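You operate a simulated robot arm through the tools that you are given. There is no shell and no other tool. Be economical: measure what you need, move in short steps, check, and stop when the job is done.

The job below is to be done with a simulated two-armed robot. You get a single attempt, and the scene is never put back.

JOB
Put the blue block on the bare right end of the old bench. Take the red-collared grey tuft and leave it on top of the pink tumbler. Open the door marked supplies, put the teak oil bottle on the long white table top away on the green cupboard middle shelf and shut the supplies again. Open the drawer marked bands, take the white soap bar and put it in the left packing bench drawer and shut the bands again. Open the finishing bench upper drawer, take the red-collared white tuft and leave it inside floor and shut the drawer again. Put the green twine ball on the wide white table left front away on the open cabinet shelf. Shut the drawer marked pegs. Open the drawer marked tools, take the green tulip glass and leave it in the top white table drawer, then shut the tools. Open the drawer marked spares. Do these in any order. Set down upright: teak oil bottle, green tulip glass.

The check looks at the end state, three seconds after you hand in, the way a careful person would. Anything else that was tipped, shoved, dropped, spilled or broken makes it a failure.

ROBOT AND FRAMES
Two 7-joint arms with two-finger parallel grippers on one trunk, on a base that drives. Base frame: it is fixed to the floor where the robot stands at the start and does not move with it; the origin is under the middle of the robot, x ahead of it, y to its left, z up. Units: mm, degrees, N and s.
The left shoulder is at the start at [60, 147, 543], the right one opposite. With the tool pointing down near the work surface each hand reaches from about 100 to 700 mm from the robot's upright axis, wherever it stands, measured 20 degrees to its own side. Places, roughly: bare right end of the old bench (31x23 cm) [-2360, -840, 780]; blue block (7x8x4 cm) [500, 0, 800]; door marked supplies [-3200, 1000, 1400]; drawer marked bands [500, -2400, 600]; drawer marked pegs [-1900, -3500, 400]; drawer marked spares [-2000, -1000, 600]; drawer marked tools [-2100, -3500, 600]; finishing bench upper drawer [-4200, -5700, 400]; finishing bench upper drawer floor [-4200, -5700, 300]; green cupboard middle shelf (21x51 cm) [-3220, 1180, 920]; green tulip glass (7x7x12 cm) [-2100, -3300, 800]; green twine ball (7x7x6 cm) [-2000, -3700, 800]; left packing bench drawer inside [600, -2400, 600]; open cabinet shelf (58x22 cm) [-5600, -320, 480]; pink tumbler (7x6x16 cm) [700, -500, 900]; red-collared grey tuft (2x2x7 cm) [600, 0, 800]; red-collared white tuft (2x2x7 cm) [-2000, -3600, 800]; teak oil bottle [500, -500, 750]; top white table drawer inside [-2100, -3500, 600]; white soap bar [500, -2000, 250]. Payload 3.43 kg a hand.
The tool frame of a hand sits at the grasp point between the pads (the TCP): z along the fingers, y along the line on which they close. The tips reach 30 mm beyond it. Largest opening 94 mm; finger width 28, thickness 10; the body of the gripper, 50 by 96 mm, starts 55 mm behind the TCP.
Orientation is that of the tool frame in the base frame, as a unit quaternion [x, y, z, w]. With the fingers straight down and closing along the base's y, the tool's x points along the base's -x, its y along +y and its z along -z.

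CONTROLS
- The arms move only by the tool arm_command. It takes "left_increments", "right_increments" or both (then of equal length, played together; a hand with none holds still); each is a list of rows, each an object (a shift or turn left out is 0, a gripper value left out holds the last) with "travel": the shift along the tool's x, y, z in units of 30 mm (1.0 is 30 mm), a list of three; "rot": the turn, a rotation vector about the tool's x, y, z in units of 4 degrees (1.0 is 4 degrees), a list of three; "grip": the gripper command, from -1 (shut) to 1 (fully open), values between in proportion. In form: [{"travel": [tx, ty, tz], "rot": [rx, ry, rz], "grip": grip}, ...]. A call has 1 to 10 rows; each row shifts and turns the commanded pose from where the row before left it, along the tool's axes as they then stand. A call with a number of a shift or a turn outside -1 to 1 is refused whole. Rows are played at 5 a second. More than 50 mm and 8.6 degrees between two rows, or a gripper value outside its range, and nothing of the call is played. Where a pose cannot be reached the arm comes as near as it can. A force on the tool above 40 N (or 10 N above the force at the start of the call, whichever is more), or a blocked arm, ends the call early, and 0.2 s more pass. Each finger travels about 72 mm/s and halts on what it meets, pressing with about 32 N; the grip force reading is that of the motor and also rises with nothing between the fingers. The clock runs only during rows and for 0.2 s after the last one: add rows that do not move to give the fingers time. It gives the time, the measured TCP pose, the force on the tool (base axes), the opening and the grip force at its end, in the units of the frame above (readings bear some noise), with the torque about the TCP (base axes, N m) and any sound that the robot's microphone picked up.
- Cameras (640 x 400 px; columns grow to the right, rows downward): "scene" is now at [58.1, -24.3, 1188.3]; the picture's right is [-0.26, -0.97, 0.00], its down [-0.44, 0.12, -0.89] and it looks along [0.86, -0.23, -0.46] (base axes); focal length 293 px, centre (320, 200). "left" rides on the left gripper at [76, -14, -103] in its tool frame; the picture's right is [0.18, 0.98, 0.00], its down [-0.75, 0.14, -0.64] and it looks along [-0.63, 0.12, 0.77] (tool axes); focal length 243 px, centre (320, 200). "right" rides on the right gripper at [76, 14, -103] in its tool frame; the picture's right is [-0.18, 0.98, 0.00], its down [-0.75, -0.14, -0.64] and it looks along [-0.63, -0.12, 0.77] (tool axes); focal length 243 px, centre (320, 200). There is no depth. A picture from a camera that has moved, and an enlarged one, comes with that camera's place and axes in the base frame and with its lens.
- get_image(camera): a new picture of that camera. No time passes.
- move_column(by): slides the trunk up (or, below 0, down) by that many mm; the arms and the scene camera ride with it, the base frame stays. It gives what a move gives, with no picture.
- base_move(legs): drives the robot by 1 to 6 legs, each [ahead, left, turn to the left] in mm, mm and degrees, along the robot's own axes; the way and the turn of a leg run together, so that a leg with both is an arc; at most 1500 mm and 180 degrees a leg. The arms and the cameras ride along, it lands a little off, and it stops where it bumps. It gives what a move gives.
- pan_tilt(pan, tilt): turns the head with the scene camera to pan (to the left, within 86 degrees either way) and tilt (down, from -29 to 69), counted from straight ahead of the robot. It gives what a move gives.
- zoom(camera, box): a new picture of the part [left, top, right, bottom] of that camera's present view, enlarged. No time passes.
- hand_in(): hands the job in; it is judged then, once.

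Work in short steps. Places have to be worked out from the pictures, the camera data and where the tool is seen: move nearer, look again, correct. Check each grasp and each placing, and mend what went wrong. You have 567 turns and 370 pictures in all, those below and enlarged ones among them. Open the grippers and draw the arms clear of the work before you hand the job in, unless the task says otherwise; then end with one line.

The tools are called after "Call:" as a command line: name --argument value ..., lists and objects as JSON in quotes. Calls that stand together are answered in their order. arm_command: Moves the arms, as the interface text tells. Its arguments: {"type":"object","properties":{"left_increments":{"type":"array","items":{"type":"object","properties":{"travel":{"type":"array","items":{"type":"number"}},"rot":{"type":"array","items":{"type":"number"}},"grip":{"type":"number"}}}},"right_increments":{"type":"array","items":{"type":"object","properties":{"travel":{"type":"array","items":{"type":"number"}},"rot":{"type":"array","items":{"type":"number"}},"grip":{"type":"number"}}}}},"required":[]} The other tools are called the same way: move_column (by) slides the trunk up or down; base_move (legs) drives the base; pan_tilt (pan, tilt) turns the head that bears the scene camera; get_image (camera) takes a picture; zoom (camera, box) takes an enlarged picture of a part of a camera's view; hand_in () hands the job in.

At the start:

```text
time_s: 0.0
left_tool_pos: [312.4, 6.8, 999.0]
left_ee_rot: [0.0, 1.0, -0.001, 0.001]
left_ft_force: [0.3, -0.2, -1.0]
left_moment: [0.0, 0.02, 0.0]
left_finger_gap: 94.1
left_gripper_force: 0.2
right_tool_pos: [300.3, -334.1, 999.3]
right_ee_rot: [0.0, 1.0, 0.0, 0.001]
right_ft_force: [0.2, -0.2, -0.1]
right_moment: [0.0, 0.01, -0.03]
right_finger_gap: 94.1
right_gripper_force: 0.1
trunk travel left (down, up): [-250.0, 0.0]
robot x, y, heading: [-2.8, -2.8, -0.1]
head pan, tilt: [-15.0, 27.4]
```

scene: 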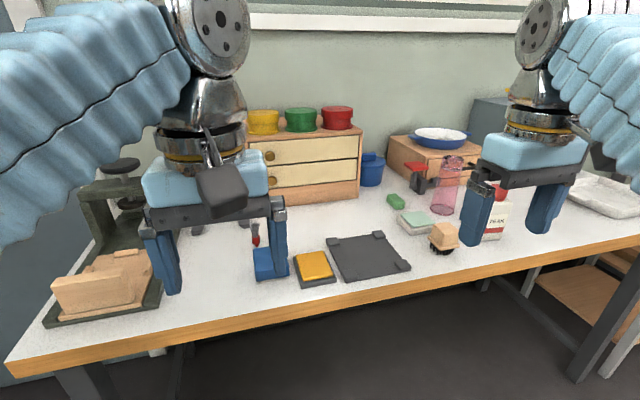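
right: 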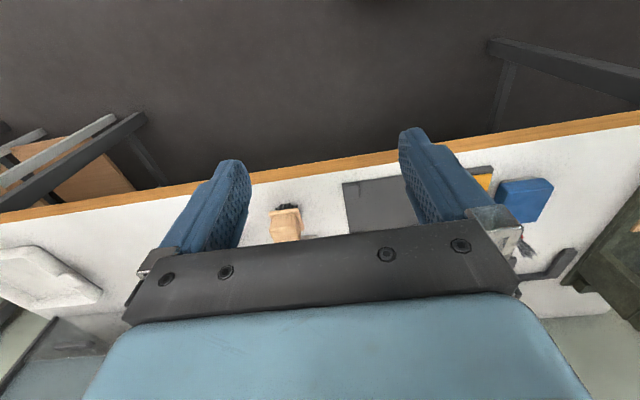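
left: 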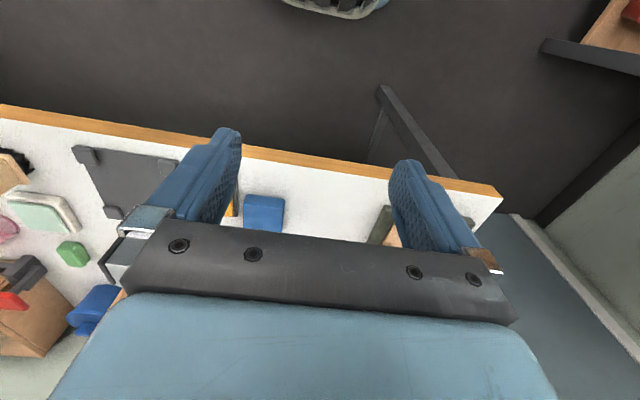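

The table lies ahead with the block under the left hand. I look closer at the blue block and the tuft, and at the tumbler and oil bottle region.

Call:
zoom --camera "scene" --box '[160, 160, 360, 300]'

Call:
zoom --camera "scene" --box '[360, 120, 560, 260]'

```text
2.86 times, centred on (260, 230) of scene
camera zoom: at [58.1, -24.3, 1188.3], right [-0.26, -0.97, 0.0], down [-0.44, 0.12, -0.89], along [0.86, -0.23, -0.46], focal length 838 px, centre (491, 114)
```

zoom: 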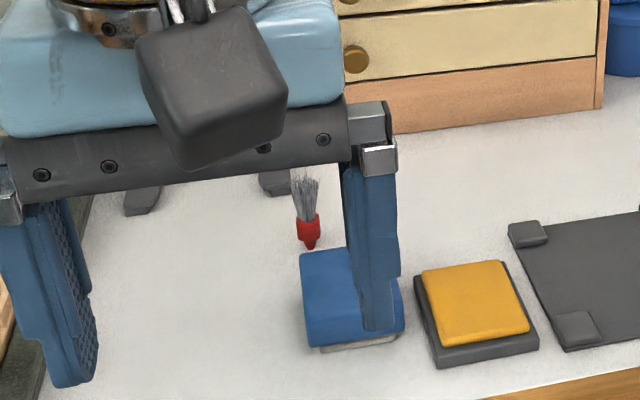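

```text
2.86 times, centred on (460, 190) of scene
camera zoom: at [58.1, -24.3, 1188.3], right [-0.26, -0.97, 0.0], down [-0.44, 0.12, -0.89], along [0.86, -0.23, -0.46], focal length 838 px, centre (-80, 229)
```

zoom: 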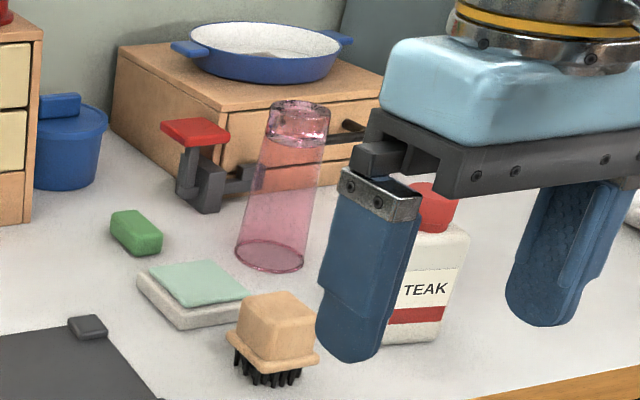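

The block is about (525,-50) and the tuft about (620,-24). I shift the left hand aside to get a clear view of both with the scene camera.

Call:
arm_command --left_increments '[{"travel": [0, 1, 0]}, {"travel": [0, 1, 0]}, {"travel": [0, 1, 0]}, {"travel": [0, 1, 0]}, {"travel": [0, 1, 0]}, {"travel": [0, 1, 0]}]' --right_increments '[{"travel": [0, -1, 0]}, {"travel": [0, -1, 0]}, {"travel": [0, -1, 0]}, {"travel": [0, -1, 0]}, {"travel": [0, 0, 0]}, {"travel": [0, 0, 0]}]'

Call:
pan_tilt --pan -15 --tilt 35

Call:
get_image --camera "scene"

Call:
get_image --camera "left"

```text
time_s: 1.4
left_tool_pos: [310.2, 187.5, 1000.6]
left_ee_rot: [0.0, 1.0, -0.001, 0.002]
left_ft_force: [0.1, 1.0, 0.1]
left_moment: [0.02, 0.01, -0.02]
left_finger_gap: 94.0
left_gripper_force: 0.1
right_tool_pos: [310.7, -461.7, 988.2]
right_ee_rot: [0.0, 1.0, 0.0, 0.0]
right_ft_force: [0.0, -0.5, -0.1]
right_moment: [-0.01, -0.03, -0.02]
right_finger_gap: 93.8
right_gripper_force: 0.0
right hand out of reach, approached as far as the arm can: row 4
trunk travel left (down, up): [-250.0, 0.0]
robot x, y, heading: [-2.4, 3.3, 0.0]
head pan, tilt: [-15.0, 27.4]
```

```text
time_s: 2.1
left_tool_pos: [309.3, 187.7, 1002.1]
left_ee_rot: [0.0, 1.0, 0.0, 0.002]
left_ft_force: [-0.4, -1.4, 0.6]
left_moment: [-0.01, 0.02, -0.02]
left_finger_gap: 94.0
left_gripper_force: 0.0
right_tool_pos: [310.7, -460.1, 988.6]
right_ee_rot: [0.0, 1.0, 0.001, 0.001]
right_ft_force: [0.1, 0.8, -0.7]
right_moment: [0.0, 0.02, -0.02]
right_finger_gap: 93.8
right_gripper_force: 0.1
trunk travel left (down, up): [-250.0, 0.0]
robot x, y, heading: [2.8, -0.7, -0.1]
head pan, tilt: [-15.0, 35.0]
```

```text
364 pictures are left
camera scene: at [54.9, -23.4, 1176.4], right [-0.26, -0.97, 0.0], down [-0.55, 0.15, -0.82], along [0.79, -0.21, -0.57], focal length 293 px, centre (320, 200)
```

scene: 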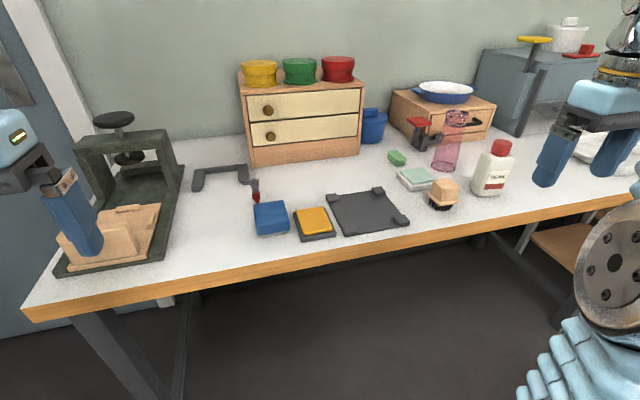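

```text
363 pictures are left
camera left: at [233.5, 172.5, 1103.6], right [-0.18, 0.98, 0.0], down [0.75, 0.14, 0.64], along [0.63, 0.12, -0.77], focal length 243 px, centre (320, 200)
```

left: 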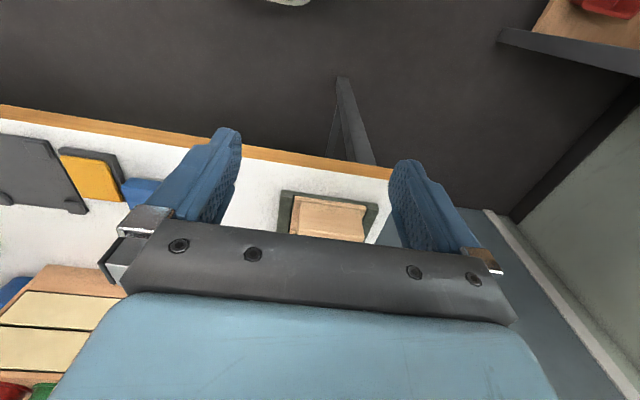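

Clear view now; zoom on the block/tuft and the tumbler/bottle.

Call:
zoom --camera "scene" --box '[190, 140, 350, 250]'

Call:
zoom --camera "scene" --box '[380, 100, 540, 210]'

```text
3.64 times, centred on (270, 195) of scene
camera zoom: at [54.9, -23.4, 1176.4], right [-0.26, -0.97, 0.0], down [-0.55, 0.15, -0.82], along [0.79, -0.21, -0.57], focal length 1066 px, centre (502, 218)
```

zoom: 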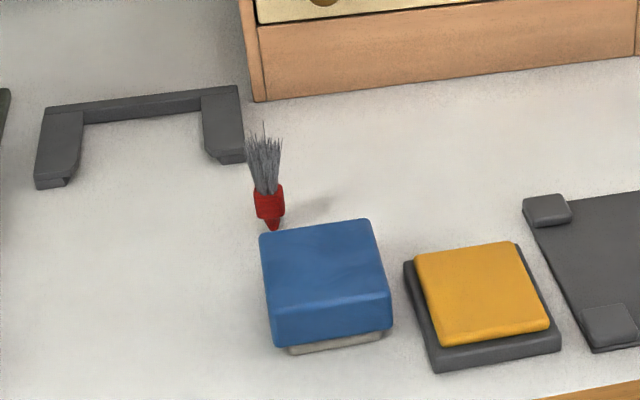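

```text
3.64 times, centred on (460, 155) of scene
camera zoom: at [54.9, -23.4, 1176.4], right [-0.26, -0.97, 0.0], down [-0.55, 0.15, -0.82], along [0.79, -0.21, -0.57], focal length 1066 px, centre (-189, 364)
```

zoom: 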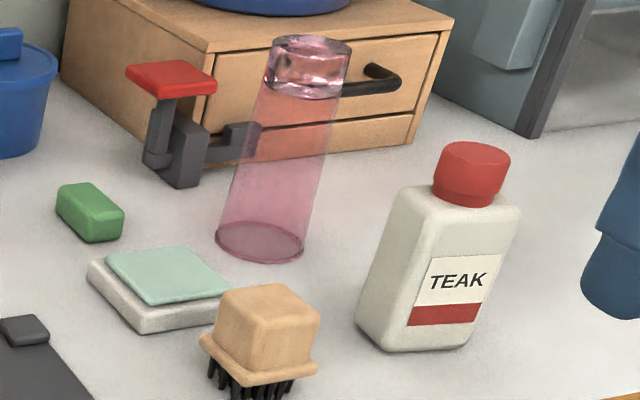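

Tuft appears to stand upright near (620,-23), table top roughly z≈775-790. I strafe right 200 mm to bring it into the left arm's good range.

Call:
base_move --legs '[[0, -200, 0]]'

Call:
get_image --camera "scene"

Call:
get_image --camera "left"

```text
time_s: 3.7
left_tool_pos: [311.1, -13.7, 1001.2]
left_ee_rot: [0.001, 1.0, -0.001, 0.002]
left_ft_force: [0.1, 0.8, 0.6]
left_moment: [-0.01, 0.02, 0.02]
left_finger_gap: 93.8
left_gripper_force: 0.1
right_tool_pos: [308.8, -663.3, 989.0]
right_ee_rot: [0.002, 1.0, 0.0, 0.001]
right_ft_force: [0.0, 0.1, -0.1]
right_moment: [-0.02, -0.01, 0.0]
right_finger_gap: 94.1
right_gripper_force: 0.1
trunk travel left (down, up): [-250.0, 0.0]
robot x, y, heading: [0.6, -198.4, -0.3]
head pan, tilt: [-15.0, 35.0]
```

```text
360 pictures are left
camera scene: at [54.4, -223.8, 1176.4], right [-0.26, -0.97, 0.0], down [-0.55, 0.15, -0.82], along [0.79, -0.21, -0.57], focal length 293 px, centre (320, 200)
```

scene: 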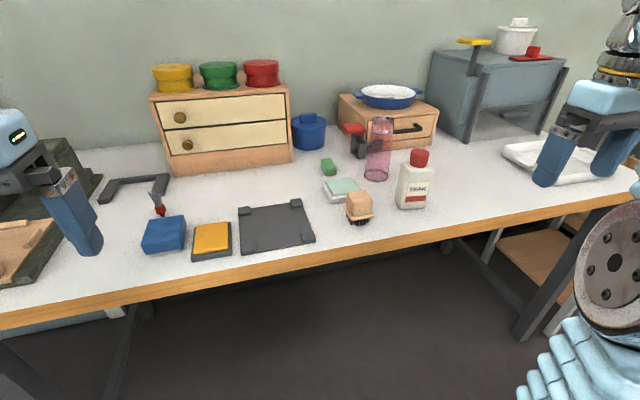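

```text
359 pictures are left
camera left: at [233.8, -28.3, 1103.5], right [-0.18, 0.98, 0.0], down [0.75, 0.14, 0.64], along [0.63, 0.11, -0.77], focal length 243 px, centre (320, 200)
```

left: 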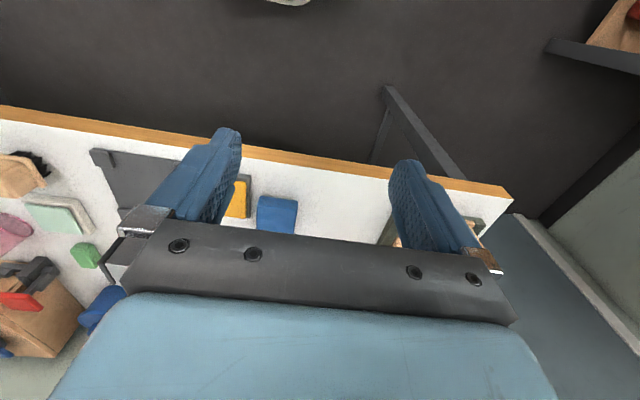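

I zoom to triangulate table height from the 200 mm baseline.

Call:
zoom --camera "scene" --box '[320, 100, 480, 210]'

Call:
zoom --camera "scene" --box '[90, 150, 250, 260]'

```text
3.64 times, centred on (400, 155) of scene
camera zoom: at [54.4, -223.8, 1176.4], right [-0.26, -0.97, 0.0], down [-0.55, 0.15, -0.82], along [0.79, -0.21, -0.57], focal length 1066 px, centre (29, 364)
```

zoom: 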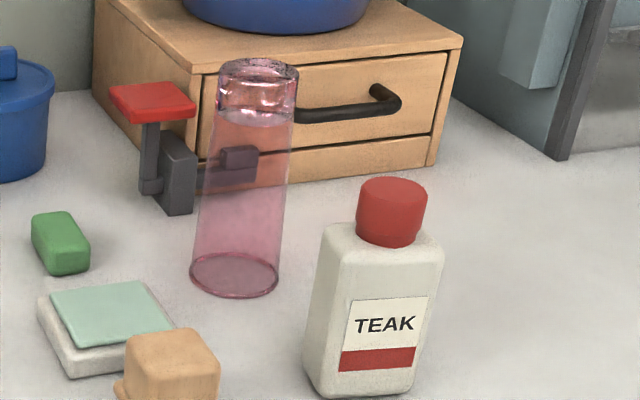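

```text
3.64 times, centred on (170, 205) of scene
camera zoom: at [54.4, -223.8, 1176.4], right [-0.26, -0.97, 0.0], down [-0.55, 0.15, -0.82], along [0.79, -0.21, -0.57], focal length 1066 px, centre (866, 182)
```

zoom: 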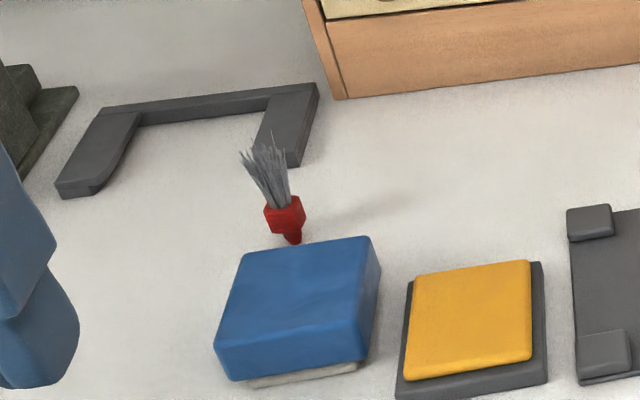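

Triangulated: table z≈782, tuft at (622,-26), tumbler ≈(675,-553) top ≈935, block centre (526,-55). I move the left hand above the tuft.

Call:
arm_command --left_increments '[{"travel": [-1, 0, 0]}, {"travel": [-1, 0, 0]}, {"travel": [-1, 0, 0]}, {"travel": [-1, 0, 0]}, {"travel": [-1, 0, 0]}, {"travel": [-1, 0, 0]}, {"travel": [-1, 0, 0]}, {"travel": [-1, 0, 0]}, {"travel": [-1, -0.4, 0]}, {"travel": [-1, 0, 0], "grip": 0.2}]'

Call:
get_image --camera "left"

Call:
get_image --camera "scene"

```text
time_s: 5.9
left_tool_pos: [370.2, -13.4, 1003.2]
left_ee_rot: [0.002, 1.0, 0.0, 0.006]
left_ft_force: [0.2, 0.4, -0.3]
left_moment: [0.01, 0.02, -0.04]
left_finger_gap: 56.6
left_gripper_force: 0.1
left hand out of reach, approached as far as the arm can: row 2, 3, 4, 5, 6, 7, 8, 9, 10
right_tool_pos: [309.4, -661.7, 989.9]
right_ee_rot: [0.001, 1.0, 0.001, 0.001]
right_ft_force: [-0.1, -0.3, 0.4]
right_moment: [-0.03, -0.04, 0.02]
right_finger_gap: 94.1
right_gripper_force: 0.0
trunk travel left (down, up): [-250.0, 0.0]
robot x, y, heading: [-2.4, -202.2, -0.3]
head pan, tilt: [-15.0, 35.0]
```

```text
356 pictures are left
camera left: at [291.6, -28.2, 1104.9], right [-0.18, 0.98, 0.0], down [0.75, 0.14, 0.65], along [0.64, 0.11, -0.76], focal length 243 px, centre (320, 200)
```

left: 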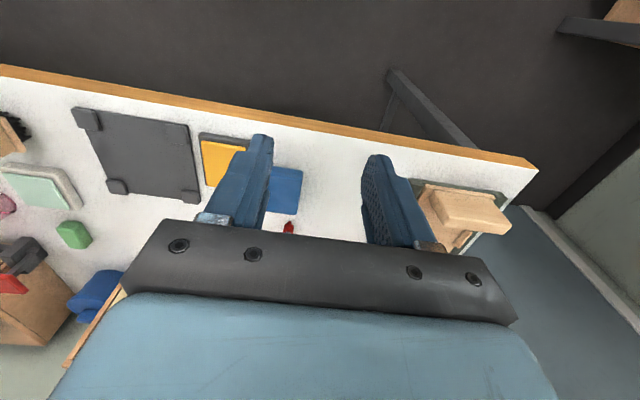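

```text
355 pictures are left
camera scene: at [54.5, -224.0, 1176.4], right [-0.26, -0.97, 0.0], down [-0.55, 0.15, -0.82], along [0.79, -0.21, -0.57], focal length 293 px, centre (320, 200)
```

scene: 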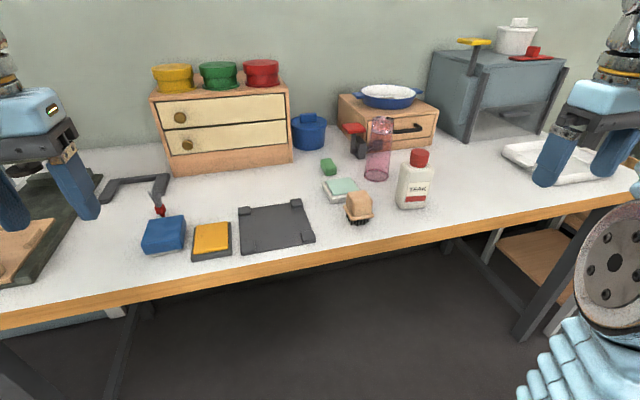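

Reach at this height is short, so the robot must drive closer. I check what the base clearance to the table looks like.

Call:
pan_tilt --pan 0 --tilt 69

Call:
get_image --camera "scene"

```text
time_s: 6.9
left_tool_pos: [368.7, -13.6, 1003.4]
left_ee_rot: [0.002, 1.0, -0.001, 0.005]
left_ft_force: [0.1, -0.2, 0.0]
left_moment: [-0.01, 0.02, 0.0]
left_finger_gap: 56.0
left_gripper_force: 0.0
right_tool_pos: [308.8, -663.9, 988.8]
right_ee_rot: [0.002, 1.0, 0.0, 0.001]
right_ft_force: [0.6, 0.2, 0.0]
right_moment: [0.01, -0.02, 0.02]
right_finger_gap: 94.2
right_gripper_force: 0.1
trunk travel left (down, up): [-250.0, 0.0]
robot x, y, heading: [1.7, -199.8, -0.0]
head pan, tilt: [0.0, 68.8]
```

```text
354 pictures are left
camera scene: at [25.5, -201.1, 1132.7], right [0.0, -1.0, 0.0], down [-0.93, 0.0, -0.36], along [0.36, 0.0, -0.93], focal length 293 px, centre (320, 200)
```

scene: 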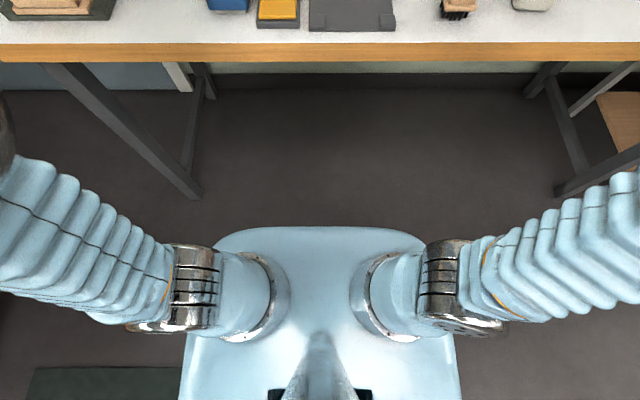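

Torso front is ~170 mm ahead of the axis, so driving 180 mm forward is safe. Then tuft is at 440 ahead.

Call:
base_move --legs '[[180, 0, 0]]'

Call:
pan_tilt --pan 10 --tilt 45

Call:
get_image --camera "scene"

Call:
get_image --camera "left"

```text
time_s: 8.4
left_tool_pos: [551.8, -16.5, 1003.6]
left_ee_rot: [0.004, 1.0, -0.001, 0.006]
left_ft_force: [0.3, 0.5, 0.4]
left_moment: [-0.03, 0.03, 0.02]
left_finger_gap: 56.3
left_gripper_force: 0.1
right_tool_pos: [489.2, -665.8, 989.1]
right_ee_rot: [0.004, 1.0, 0.0, 0.001]
right_ft_force: [0.9, -0.6, -0.8]
right_moment: [0.0, -0.01, 0.01]
right_finger_gap: 94.0
right_gripper_force: 0.1
trunk travel left (down, up): [-250.0, 0.0]
robot x, y, heading: [181.7, -199.3, -0.5]
head pan, tilt: [0.0, 68.8]
```

```text
time_s: 9.3
left_tool_pos: [554.2, -16.1, 1004.2]
left_ee_rot: [0.004, 1.0, -0.001, 0.005]
left_ft_force: [0.0, -0.2, 0.3]
left_moment: [0.02, 0.0, -0.02]
left_finger_gap: 56.5
left_gripper_force: 0.0
right_tool_pos: [488.5, -666.1, 989.2]
right_ee_rot: [0.004, 1.0, 0.0, 0.001]
right_ft_force: [1.6, 0.0, 0.3]
right_moment: [-0.01, -0.02, 0.01]
right_finger_gap: 94.2
right_gripper_force: 0.1
trunk travel left (down, up): [-250.0, 0.0]
robot x, y, heading: [182.4, -203.4, -0.4]
head pan, tilt: [10.0, 45.0]
```

```text
353 pictures are left
camera scene: at [232.5, -188.4, 1161.5], right [0.17, -0.99, 0.0], down [-0.7, -0.12, -0.71], along [0.7, 0.12, -0.71], focal length 293 px, centre (320, 200)
```

scene: 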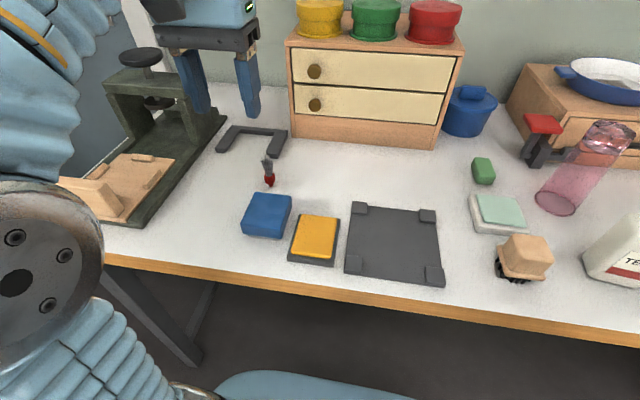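

```text
352 pictures are left
camera left: at [475.2, -30.6, 1104.9], right [-0.18, 0.98, 0.0], down [0.75, 0.14, 0.65], along [0.64, 0.11, -0.76], focal length 243 px, centre (320, 200)
```

left: 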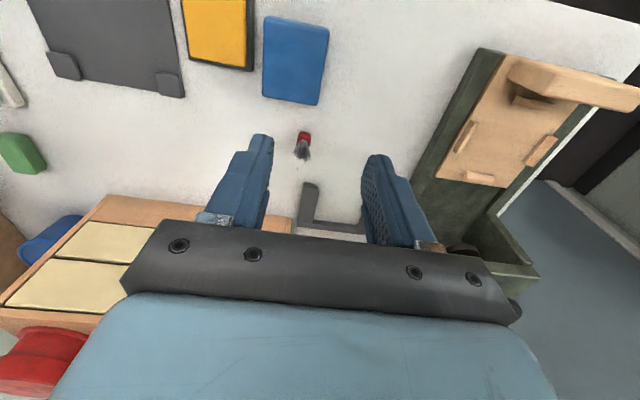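

Left camera agrees: tuft at about (621,-28). I descend first while moving forward, in two stages.

Call:
arm_command --left_increments '[{"travel": [0, 0, 1]}, {"travel": [0, 0, 1]}, {"travel": [0, 0, 0]}]'

```text
time_s: 10.1
left_tool_pos: [553.2, -15.5, 941.9]
left_ee_rot: [0.003, 1.0, -0.001, 0.005]
left_ft_force: [-0.2, 0.1, 0.3]
left_moment: [-0.02, 0.01, 0.0]
left_finger_gap: 56.5
left_gripper_force: 0.2
right_tool_pos: [489.3, -664.1, 988.2]
right_ee_rot: [0.004, 1.0, 0.001, 0.0]
right_ft_force: [-0.4, 0.1, 0.3]
right_moment: [0.03, 0.0, -0.06]
right_finger_gap: 94.0
right_gripper_force: 0.0
trunk travel left (down, up): [-250.0, 0.0]
robot x, y, heading: [183.3, -201.2, -0.3]
head pan, tilt: [10.0, 45.0]
```

Call:
arm_command --left_increments '[{"travel": [-1, 0, 0]}, {"travel": [-1, -0.37, 0]}, {"travel": [-0.3, 0, 0]}, {"travel": [0, 0, 0.9]}, {"travel": [0, 0, 0]}]'

Call:
get_image --camera "left"

Call:
zoom --camera "scene" --box '[190, 80, 350, 190]'

```text
time_s: 11.3
left_tool_pos: [622.8, -25.9, 917.6]
left_ee_rot: [0.005, 1.0, -0.001, 0.005]
left_ft_force: [-0.2, -0.1, -0.1]
left_moment: [-0.02, -0.01, 0.02]
left_finger_gap: 56.4
left_gripper_force: 0.0
right_tool_pos: [489.5, -665.5, 989.2]
right_ee_rot: [0.004, 1.0, 0.0, 0.0]
right_ft_force: [0.1, 0.9, -0.1]
right_moment: [0.01, -0.02, 0.02]
right_finger_gap: 94.0
right_gripper_force: 0.0
trunk travel left (down, up): [-250.0, 0.0]
robot x, y, heading: [180.0, -199.8, -0.2]
head pan, tilt: [10.0, 45.0]
```

```text
351 pictures are left
camera left: at [545.3, -40.5, 1019.7], right [-0.18, 0.98, 0.0], down [0.75, 0.14, 0.65], along [0.64, 0.11, -0.76], focal length 243 px, centre (320, 200)
```

left: 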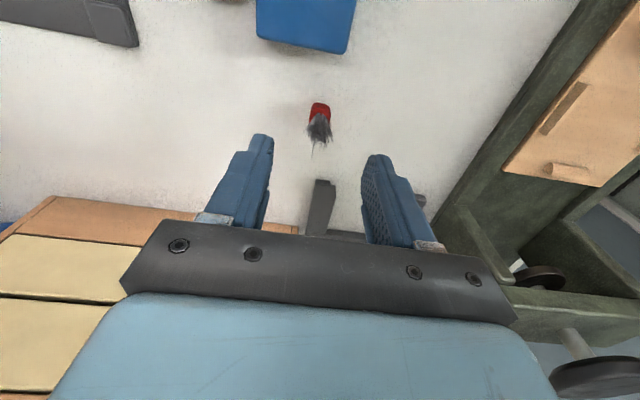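

```text
3.64 times, centred on (270, 135) of scene
camera zoom: at [232.6, -188.2, 1161.5], right [0.17, -0.99, 0.0], down [-0.7, -0.12, -0.71], along [0.7, 0.12, -0.71], focal length 1066 px, centre (502, 436)
```

zoom: 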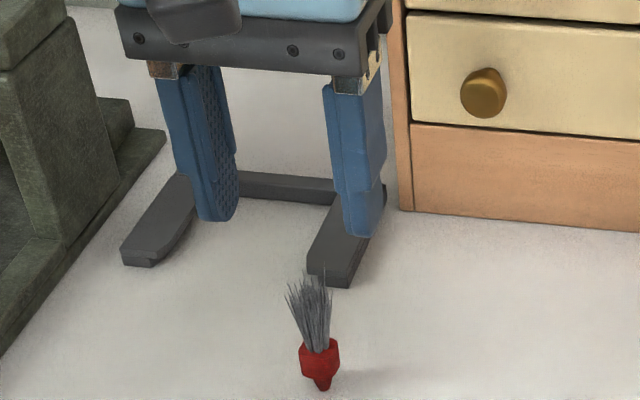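

Aligned within a few mm. Descend so the tips are ~10 mm above the table and close.

Call:
arm_command --left_increments '[{"travel": [0, -0.08, 1]}, {"travel": [0, 0, 1]}, {"travel": [0, 0, 1]}, {"travel": [0, 0, 0.1]}, {"travel": [0, 0, 0]}]'

Call:
zoom --camera "scene" --box '[190, 110, 350, 220]'

```text
time_s: 12.5
left_tool_pos: [623.3, -30.5, 823.8]
left_ee_rot: [0.004, 1.0, -0.001, 0.005]
left_ft_force: [-0.8, -0.3, -0.3]
left_moment: [-0.01, -0.02, -0.03]
left_finger_gap: 56.5
left_gripper_force: 0.0
right_tool_pos: [488.3, -665.8, 989.6]
right_ee_rot: [0.005, 1.0, 0.0, 0.0]
right_ft_force: [0.6, -0.5, 0.7]
right_moment: [0.02, -0.02, 0.02]
right_finger_gap: 93.8
right_gripper_force: 0.1
trunk travel left (down, up): [-250.0, 0.0]
robot x, y, heading: [183.6, -202.1, -0.6]
head pan, tilt: [10.0, 45.0]
```

```text
3.64 times, centred on (270, 165) of scene
camera zoom: at [232.6, -188.3, 1161.5], right [0.17, -0.99, 0.0], down [-0.7, -0.12, -0.71], along [0.7, 0.12, -0.71], focal length 1066 px, centre (502, 327)
```

zoom: 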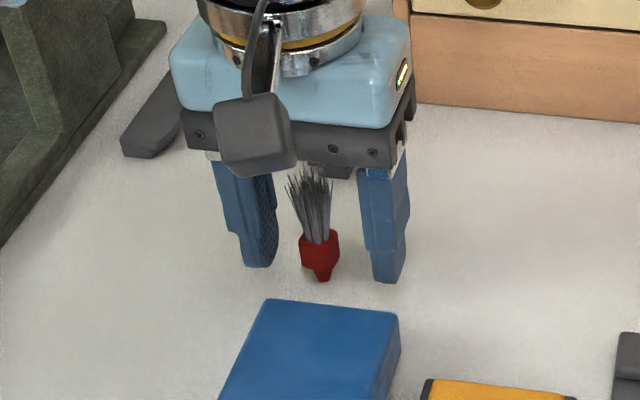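

Call:
arm_command --left_increments '[{"travel": [-0.15, 0, 0]}, {"grip": -1}, {"grip": -1}, {"grip": -1}, {"grip": -1}]'

Call:
zoom --camera "scene" --box '[190, 110, 350, 220]'

```text
time_s: 13.7
left_tool_pos: [627.0, -29.9, 824.6]
left_ee_rot: [0.005, 1.0, 0.0, 0.005]
left_ft_force: [0.3, -0.2, -0.3]
left_moment: [0.01, -0.02, 0.02]
left_finger_gap: 16.4
left_gripper_force: 32.4
right_tool_pos: [488.3, -665.1, 989.2]
right_ee_rot: [0.004, 1.0, 0.0, 0.001]
right_ft_force: [-0.1, 0.6, -0.4]
right_moment: [0.03, 0.0, -0.02]
right_finger_gap: 93.9
right_gripper_force: 0.1
trunk travel left (down, up): [-250.0, 0.0]
robot x, y, heading: [182.1, -203.1, -0.6]
head pan, tilt: [10.0, 45.0]
```

```text
3.64 times, centred on (270, 165) of scene
camera zoom: at [232.6, -188.3, 1161.5], right [0.17, -0.99, 0.0], down [-0.7, -0.12, -0.71], along [0.7, 0.12, -0.71], focal length 1066 px, centre (502, 327)
```

zoom: 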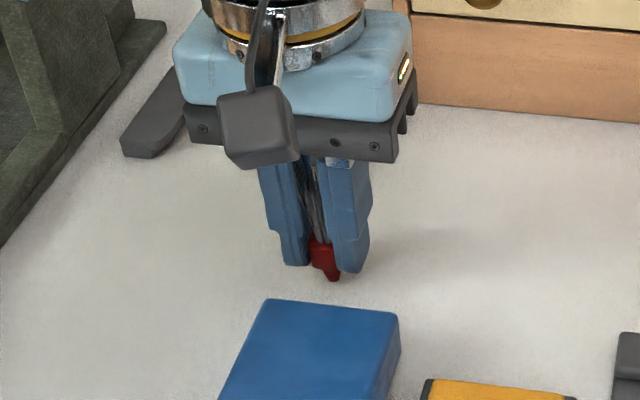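

Gripped. At tumbler-top height a vertical hand can't reach far enough, so I re-grip with the hand tilted forward 20°: open slightly, rotate about the grasp point, close again.

Call:
arm_command --left_increments '[{"grip": -0.6}, {"grip": -0.3}, {"grip": -0.1}, {"travel": [0, 0, 0]}]'

Call:
zoom --camera "scene" --box '[190, 110, 350, 220]'

```text
time_s: 14.7
left_tool_pos: [627.1, -30.8, 824.4]
left_ee_rot: [0.004, 1.0, -0.001, 0.006]
left_ft_force: [0.8, 0.2, 0.1]
left_moment: [0.01, 0.04, -0.02]
left_finger_gap: 42.4
left_gripper_force: 0.1
right_tool_pos: [489.0, -664.8, 988.7]
right_ee_rot: [0.004, 1.0, -0.001, 0.001]
right_ft_force: [0.1, 0.4, -1.8]
right_moment: [0.02, -0.02, 0.01]
right_finger_gap: 93.8
right_gripper_force: 0.1
trunk travel left (down, up): [-250.0, 0.0]
robot x, y, heading: [178.1, -203.2, -0.3]
head pan, tilt: [10.0, 45.0]
```

```text
3.64 times, centred on (270, 165) of scene
camera zoom: at [232.6, -188.3, 1161.5], right [0.17, -0.99, 0.0], down [-0.7, -0.12, -0.71], along [0.7, 0.12, -0.71], focal length 1066 px, centre (502, 327)
```

zoom: 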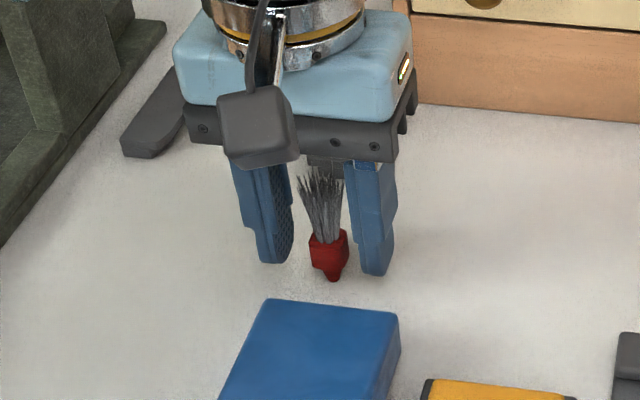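

Call:
arm_command --left_increments '[{"rot": [0, -1, 0]}, {"rot": [0, -1, 0]}, {"rot": [0, -1, 0]}, {"rot": [0, -1, 0]}, {"rot": [0, -1, 0]}, {"travel": [0, 0, 0]}]'

Call:
zoom --camera "scene" --box '[190, 110, 350, 220]'

```text
time_s: 16.1
left_tool_pos: [628.7, -31.7, 823.9]
left_ee_rot: [0.003, 0.984, -0.002, 0.179]
left_ft_force: [-0.8, 0.4, -0.6]
left_moment: [0.0, 0.0, 0.0]
left_finger_gap: 42.1
left_gripper_force: 0.0
right_tool_pos: [489.6, -666.1, 988.6]
right_ee_rot: [0.005, 1.0, 0.0, 0.002]
right_ft_force: [-0.2, 0.2, 0.3]
right_moment: [0.02, -0.01, -0.04]
right_finger_gap: 93.9
right_gripper_force: 0.1
trunk travel left (down, up): [-250.0, 0.0]
robot x, y, heading: [181.2, -205.1, -0.6]
head pan, tilt: [10.0, 45.0]
```

```text
3.64 times, centred on (270, 165) of scene
camera zoom: at [232.5, -188.3, 1161.5], right [0.17, -0.99, 0.0], down [-0.7, -0.12, -0.71], along [0.7, 0.12, -0.71], focal length 1066 px, centre (502, 327)
```

zoom: 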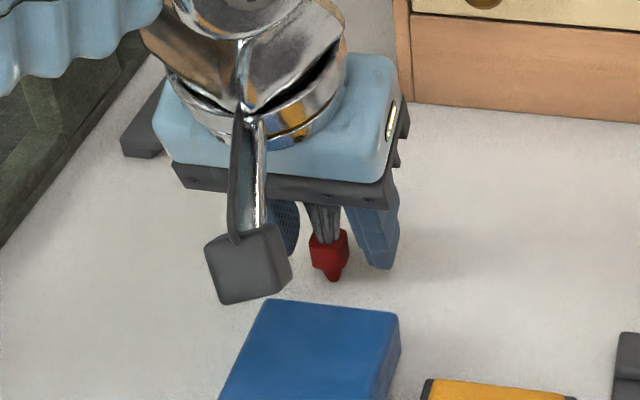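

Call:
arm_command --left_increments '[{"travel": [0.2, 0, -0.05]}, {"grip": -1}, {"grip": -1}, {"grip": -1}, {"grip": -1}]'

Call:
arm_command --left_increments '[{"travel": [-0.342, 0, -0.94]}, {"travel": [-0.342, 0, -0.94]}, {"travel": [0, 0, 0]}]'

Call:
zoom --camera "scene" --box '[190, 80, 350, 190]'

```text
time_s: 17.3
left_tool_pos: [623.2, -29.9, 823.3]
left_ee_rot: [0.003, 0.984, -0.001, 0.179]
left_ft_force: [-0.1, -0.1, 0.0]
left_moment: [0.02, 0.04, 0.0]
left_finger_gap: 16.9
left_gripper_force: 32.4
right_tool_pos: [489.2, -664.7, 989.1]
right_ee_rot: [0.005, 1.0, 0.0, 0.001]
right_ft_force: [-0.3, -0.4, -0.2]
right_moment: [-0.03, 0.0, 0.03]
right_finger_gap: 94.1
right_gripper_force: 0.0
trunk travel left (down, up): [-250.0, 0.0]
robot x, y, heading: [184.9, -203.0, -0.4]
head pan, tilt: [10.0, 45.0]
```

```text
time_s: 18.1
left_tool_pos: [620.4, -32.0, 885.7]
left_ee_rot: [0.004, 0.984, -0.001, 0.179]
left_ft_force: [0.2, -0.7, -0.4]
left_moment: [-0.01, 0.0, -0.02]
left_finger_gap: 16.7
left_gripper_force: 32.0
right_tool_pos: [489.3, -665.2, 988.9]
right_ee_rot: [0.005, 1.0, 0.0, 0.0]
right_ft_force: [0.6, 0.8, -0.6]
right_moment: [-0.01, -0.01, -0.02]
right_finger_gap: 93.8
right_gripper_force: 0.1
trunk travel left (down, up): [-250.0, 0.0]
robot x, y, heading: [184.0, -200.0, -0.7]
head pan, tilt: [10.0, 45.0]
```

```text
3.64 times, centred on (270, 135) of scene
camera zoom: at [232.5, -188.4, 1161.5], right [0.17, -0.99, 0.0], down [-0.7, -0.12, -0.71], along [0.7, 0.12, -0.71], focal length 1066 px, centre (502, 436)
```

zoom: 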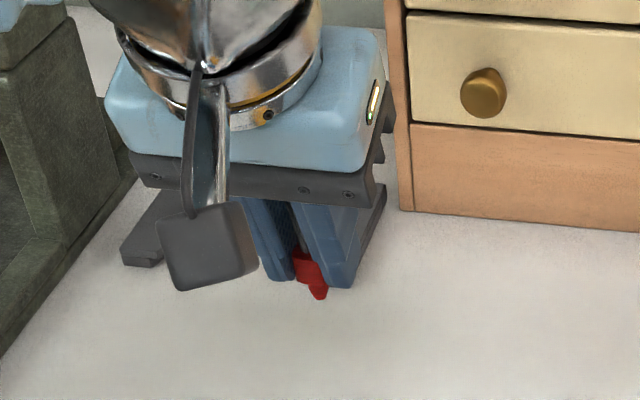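

Tuft is held. Lift to ~1010 and look right before strafing.

Call:
arm_command --left_increments '[{"travel": [-0.342, 0, -0.94]}, {"travel": [-0.342, 0, -0.94]}, {"travel": [-0.342, 0, -0.94]}, {"travel": [-0.342, 0, -0.94]}, {"travel": [0, 0, 0]}]'

Call:
pan_tilt --pan -60 --tilt 25

Call:
get_image --camera "scene"

```text
time_s: 19.3
left_tool_pos: [619.3, -31.3, 1003.7]
left_ee_rot: [0.004, 0.984, -0.002, 0.178]
left_ft_force: [0.3, -0.8, -0.6]
left_moment: [0.04, 0.01, -0.02]
left_finger_gap: 16.7
left_gripper_force: 32.2
right_tool_pos: [489.2, -665.7, 989.3]
right_ee_rot: [0.004, 1.0, 0.0, 0.001]
right_ft_force: [0.1, -0.1, -0.1]
right_moment: [0.0, 0.02, -0.01]
right_finger_gap: 94.0
right_gripper_force: 0.1
trunk travel left (down, up): [-250.0, 0.0]
robot x, y, heading: [184.1, -199.7, -0.6]
head pan, tilt: [10.0, 45.0]
```

```text
time_s: 20.7
left_tool_pos: [619.0, -29.2, 1003.7]
left_ee_rot: [0.004, 0.984, -0.002, 0.178]
left_ft_force: [0.0, -0.3, -0.8]
left_moment: [-0.01, 0.0, -0.02]
left_finger_gap: 16.5
left_gripper_force: 32.7
right_tool_pos: [489.9, -665.5, 988.4]
right_ee_rot: [0.005, 1.0, 0.0, 0.002]
right_ft_force: [0.0, 0.2, 0.5]
right_moment: [-0.01, 0.04, 0.01]
right_finger_gap: 93.9
right_gripper_force: 0.1
trunk travel left (down, up): [-250.0, 0.0]
robot x, y, heading: [184.3, -199.9, -0.3]
head pan, tilt: [-60.0, 25.0]
```

```text
344 pictures are left
camera scene: at [197.8, -281.9, 1192.1], right [-0.87, -0.49, 0.0], down [-0.21, 0.37, -0.91], along [0.45, -0.79, -0.42], focal length 293 px, centre (320, 200)
```

scene: 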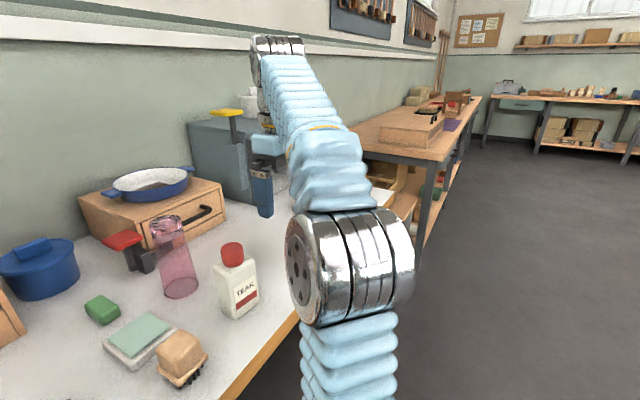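

I tuck the right hand back and inward so it doesn't reach over the neighbouring bench when I strafe.

Call:
arm_command --right_increments '[{"travel": [1, 0, 0]}, {"travel": [1, 0, 0]}, {"travel": [1, 0, 0]}, {"travel": [0, 1, 0]}, {"travel": [0, 1, 0]}, {"travel": [0, 1, 0]}, {"travel": [0, 1, 0]}, {"travel": [0, 0, 0]}]'

Call:
base_move --legs '[[0, -450, 0]]'

Call:
pan_tilt --pan 10 --tilt 35

Call:
get_image --camera "scene"

Call:
get_image --camera "left"

```text
time_s: 22.5
left_tool_pos: [618.3, -30.7, 1003.4]
left_ee_rot: [0.003, 0.984, -0.002, 0.179]
left_ft_force: [0.0, 0.0, -1.3]
left_moment: [-0.01, -0.01, 0.01]
left_finger_gap: 16.7
left_gripper_force: 32.1
right_tool_pos: [402.4, -543.7, 992.3]
right_ee_rot: [0.004, 1.0, 0.0, 0.001]
right_ft_force: [-0.1, -1.2, -0.6]
right_moment: [-0.01, -0.01, 0.01]
right_finger_gap: 93.9
right_gripper_force: 0.0
trunk travel left (down, up): [-250.0, 0.0]
robot x, y, heading: [181.5, -201.6, -0.5]
head pan, tilt: [-60.0, 25.0]
```

```text
time_s: 25.2
left_tool_pos: [613.5, -482.4, 1002.6]
left_ee_rot: [0.01, 0.984, -0.003, 0.179]
left_ft_force: [0.1, 0.7, -0.3]
left_moment: [0.0, 0.0, -0.02]
left_finger_gap: 16.7
left_gripper_force: 32.7
right_tool_pos: [393.0, -994.9, 991.1]
right_ee_rot: [0.01, 1.0, 0.0, 0.001]
right_ft_force: [0.0, -1.0, 0.4]
right_moment: [0.01, 0.0, 0.0]
right_finger_gap: 93.9
right_gripper_force: 0.1
trunk travel left (down, up): [-250.0, 0.0]
robot x, y, heading: [174.4, -651.5, -1.2]
head pan, tilt: [-60.0, 25.0]
```

```text
time_s: 26.6
left_tool_pos: [614.3, -482.6, 1003.3]
left_ee_rot: [0.009, 0.984, -0.003, 0.179]
left_ft_force: [0.6, 0.2, -0.3]
left_moment: [-0.04, 0.01, 0.01]
left_finger_gap: 16.9
left_gripper_force: 32.1
right_tool_pos: [393.0, -995.0, 991.4]
right_ee_rot: [0.01, 1.0, 0.0, 0.001]
right_ft_force: [0.1, 0.8, -0.5]
right_moment: [0.02, 0.0, 0.0]
right_finger_gap: 94.0
right_gripper_force: 0.0
trunk travel left (down, up): [-250.0, 0.0]
robot x, y, heading: [178.9, -652.4, -1.3]
head pan, tilt: [10.0, 35.0]
```

```text
343 pictures are left
camera scene: at [233.4, -636.4, 1176.4], right [0.15, -0.99, 0.0], down [-0.57, -0.09, -0.82], along [0.81, 0.13, -0.57], focal length 293 px, centre (320, 200)
```

scene: 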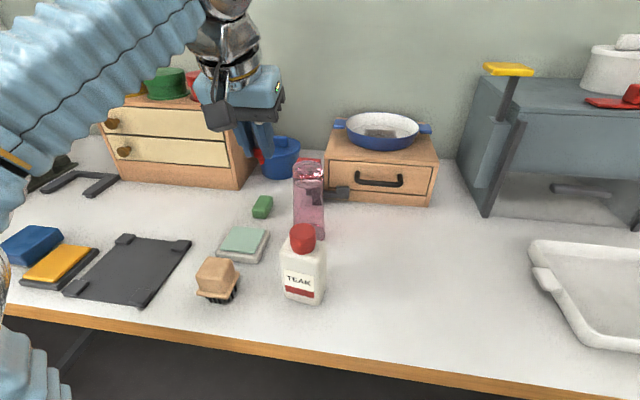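

```text
342 pictures are left
camera left: at [506.8, -496.0, 1072.6], right [-0.15, 0.99, -0.07], down [0.48, 0.13, 0.87], along [0.86, 0.1, -0.5], focal length 243 px, centre (320, 200)
```

left: 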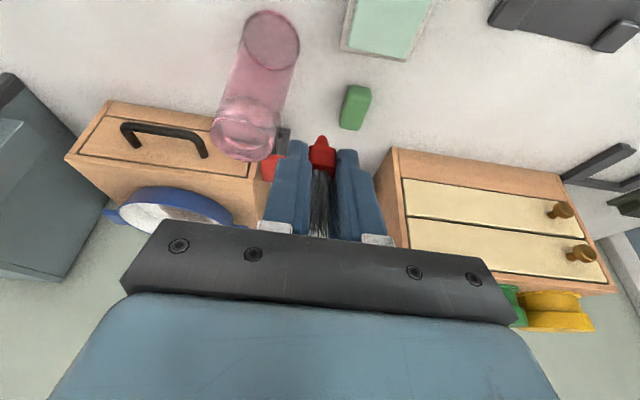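

Tumbler axis ≈(665,-547), top ≈941; tuft tip is at TCP+(4.5,-2.7,-41). Move above it at this height.

Call:
arm_command --left_increments '[{"travel": [-0.7, -0.7, 0.26]}, {"travel": [-0.74, -0.7, 0.26]}, {"travel": [0, -0.65, 0]}, {"travel": [0, 0, 0]}]'

Call:
get_image --camera "left"

Call:
zoom --camera "scene" --box '[230, 100, 390, 210]'

```text
time_s: 27.6
left_tool_pos: [656.8, -544.0, 1002.8]
left_ee_rot: [0.009, 0.984, -0.002, 0.179]
left_ft_force: [-0.2, 0.3, 0.5]
left_moment: [0.03, 0.01, -0.01]
left_finger_gap: 16.7
left_gripper_force: 32.0
right_tool_pos: [393.0, -994.6, 991.1]
right_ee_rot: [0.009, 1.0, 0.0, 0.001]
right_ft_force: [0.1, 0.6, -0.2]
right_moment: [0.0, 0.01, 0.02]
right_finger_gap: 94.3
right_gripper_force: 0.0
trunk travel left (down, up): [-250.0, 0.0]
robot x, y, heading: [182.4, -649.5, -1.2]
head pan, tilt: [10.0, 35.0]
```

```text
341 pictures are left
camera left: at [550.4, -557.8, 1072.1], right [-0.15, 0.99, -0.07], down [0.48, 0.13, 0.87], along [0.86, 0.1, -0.5], focal length 243 px, centre (320, 200)
```

left: 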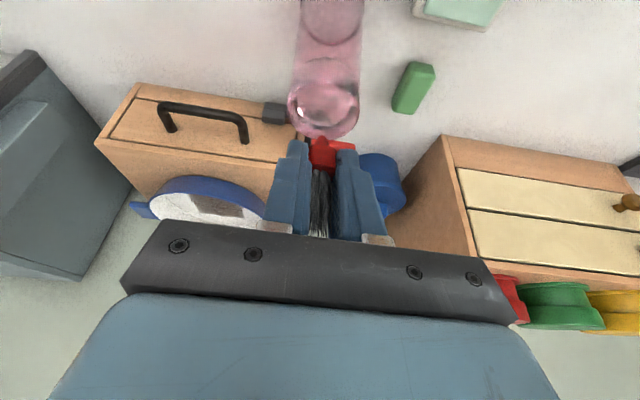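

```text
3.64 times, centred on (310, 155) of scene
camera zoom: at [233.4, -636.4, 1176.4], right [0.16, -0.99, 0.0], down [-0.57, -0.09, -0.82], along [0.81, 0.13, -0.57], focal length 1066 px, centre (356, 364)
```

zoom: 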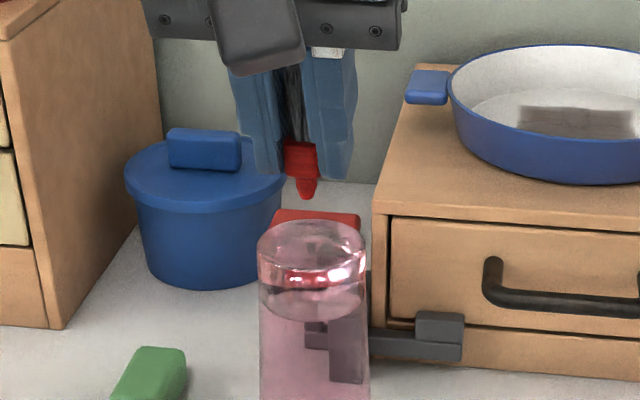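

Aligned within ~3 mm. Descend 15 mm, then step down.

Call:
arm_command --left_increments '[{"travel": [0.114, -0.03, 0.313]}, {"travel": [0.057, 0, 0.157]}, {"travel": [0, 0, 0]}]'

Call:
zoom --camera "scene" --box '[230, 100, 390, 210]'

```text
time_s: 28.4
left_tool_pos: [658.2, -546.2, 989.1]
left_ee_rot: [0.008, 0.984, -0.002, 0.179]
left_ft_force: [0.5, -0.2, 1.1]
left_moment: [-0.02, 0.0, 0.03]
left_finger_gap: 17.0
left_gripper_force: 32.0
right_tool_pos: [392.5, -994.9, 992.0]
right_ee_rot: [0.01, 1.0, 0.0, 0.001]
right_ft_force: [-0.5, -0.9, -0.1]
right_moment: [-0.03, 0.0, 0.01]
right_finger_gap: 94.1
right_gripper_force: 0.0
trunk travel left (down, up): [-250.0, 0.0]
robot x, y, heading: [176.7, -650.4, -1.3]
head pan, tilt: [10.0, 35.0]
```

```text
3.64 times, centred on (310, 155) of scene
camera zoom: at [233.4, -636.3, 1176.4], right [0.16, -0.99, 0.0], down [-0.57, -0.09, -0.82], along [0.81, 0.13, -0.57], focal length 1066 px, centre (356, 364)
```

zoom: 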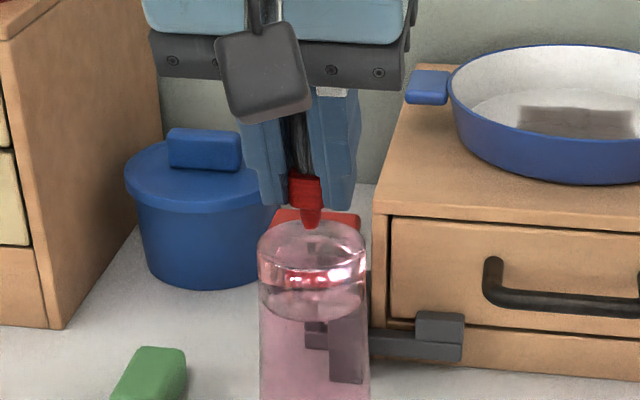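

Call:
arm_command --left_increments '[{"travel": [0.057, -0.04, 0.157]}, {"travel": [0, 0, 0]}]'

Call:
arm_command --left_increments '[{"travel": [0.023, 0, 0.063]}, {"travel": [0, 0, 0]}]'

Call:
zoom --camera "scene" --box '[270, 120, 350, 175]'

```text
time_s: 29.0
left_tool_pos: [657.0, -546.7, 983.3]
left_ee_rot: [0.008, 0.984, -0.002, 0.179]
left_ft_force: [-0.7, 0.1, -0.1]
left_moment: [0.01, 0.01, 0.01]
left_finger_gap: 16.7
left_gripper_force: 32.1
right_tool_pos: [392.9, -994.7, 992.2]
right_ee_rot: [0.008, 1.0, -0.001, 0.0]
right_ft_force: [-0.1, 0.3, 1.2]
right_moment: [0.01, -0.04, -0.02]
right_finger_gap: 93.8
right_gripper_force: 0.1
trunk travel left (down, up): [-250.0, 0.0]
robot x, y, heading: [179.1, -649.5, -1.0]
head pan, tilt: [10.0, 35.0]
```

```text
time_s: 29.6
left_tool_pos: [658.0, -547.2, 982.5]
left_ee_rot: [0.008, 0.984, -0.002, 0.179]
left_ft_force: [-0.9, -0.4, -0.1]
left_moment: [-0.02, -0.01, 0.0]
left_finger_gap: 16.8
left_gripper_force: 32.1
right_tool_pos: [393.1, -995.8, 992.6]
right_ee_rot: [0.009, 1.0, 0.0, 0.001]
right_ft_force: [-0.2, 0.1, 0.4]
right_moment: [-0.01, -0.03, 0.0]
right_finger_gap: 93.7
right_gripper_force: 0.1
trunk travel left (down, up): [-250.0, 0.0]
robot x, y, heading: [175.6, -651.6, -1.0]
head pan, tilt: [10.0, 35.0]
```

```text
7.27 times, centred on (310, 148) of scene
camera zoom: at [233.4, -636.3, 1176.4], right [0.16, -0.99, 0.0], down [-0.57, -0.09, -0.82], along [0.81, 0.13, -0.57], focal length 2133 px, centre (393, 582)
```

zoom: 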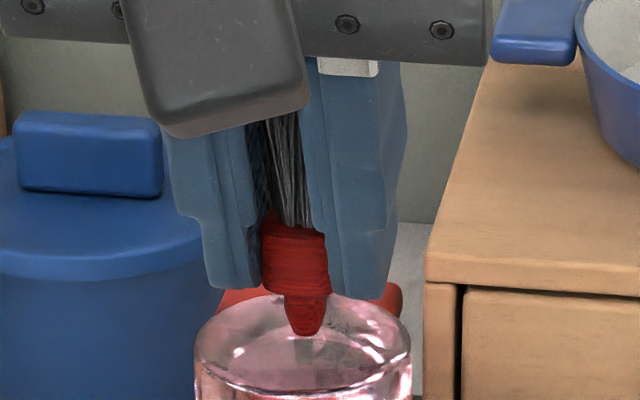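

Tip is just above the glass (reflection meets it). Step down 2 mm at a time until a contact force shows.

Call:
arm_command --left_increments '[{"travel": [0.023, 0, 0.063]}, {"travel": [0, 0, 0]}]'

Call:
arm_command --left_increments '[{"travel": [0.017, 0, 0.047]}, {"travel": [0, 0, 0]}]'

Call:
zoom --camera "scene" --box '[270, 120, 350, 175]'

```text
time_s: 30.2
left_tool_pos: [657.6, -547.5, 980.7]
left_ee_rot: [0.009, 0.984, -0.002, 0.179]
left_ft_force: [1.3, -0.4, -0.1]
left_moment: [-0.02, -0.04, -0.02]
left_finger_gap: 16.5
left_gripper_force: 32.1
right_tool_pos: [391.6, -995.9, 990.2]
right_ee_rot: [0.009, 1.0, 0.0, 0.001]
right_ft_force: [0.8, 0.0, -0.2]
right_moment: [-0.01, 0.03, -0.01]
right_finger_gap: 93.8
right_gripper_force: 0.1
trunk travel left (down, up): [-250.0, 0.0]
robot x, y, heading: [177.2, -647.5, -1.3]
head pan, tilt: [10.0, 35.0]
```

```text
time_s: 30.8
left_tool_pos: [659.3, -546.3, 979.5]
left_ee_rot: [0.009, 0.984, -0.003, 0.178]
left_ft_force: [0.3, -0.2, -0.9]
left_moment: [-0.01, -0.02, -0.01]
left_finger_gap: 16.7
left_gripper_force: 32.1
right_tool_pos: [392.8, -994.4, 990.9]
right_ee_rot: [0.01, 1.0, 0.0, 0.001]
right_ft_force: [0.7, -0.6, -0.6]
right_moment: [0.05, -0.03, 0.0]
right_finger_gap: 94.1
right_gripper_force: 0.0
trunk travel left (down, up): [-250.0, 0.0]
robot x, y, heading: [176.6, -650.6, -0.9]
head pan, tilt: [10.0, 35.0]
```

```text
7.27 times, centred on (310, 148) of scene
camera zoom: at [233.4, -636.3, 1176.4], right [0.16, -0.99, 0.0], down [-0.57, -0.09, -0.82], along [0.81, 0.13, -0.57], focal length 2133 px, centre (393, 582)
```

zoom: 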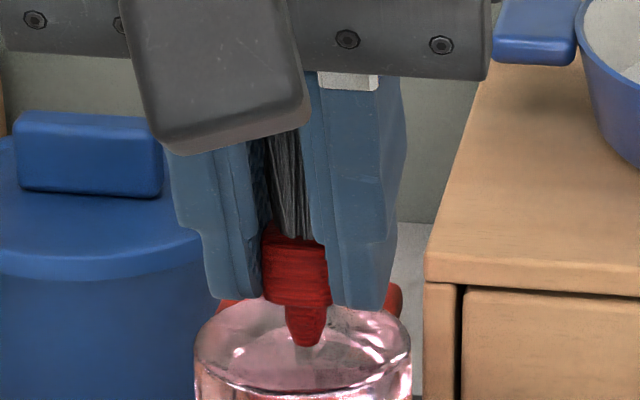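

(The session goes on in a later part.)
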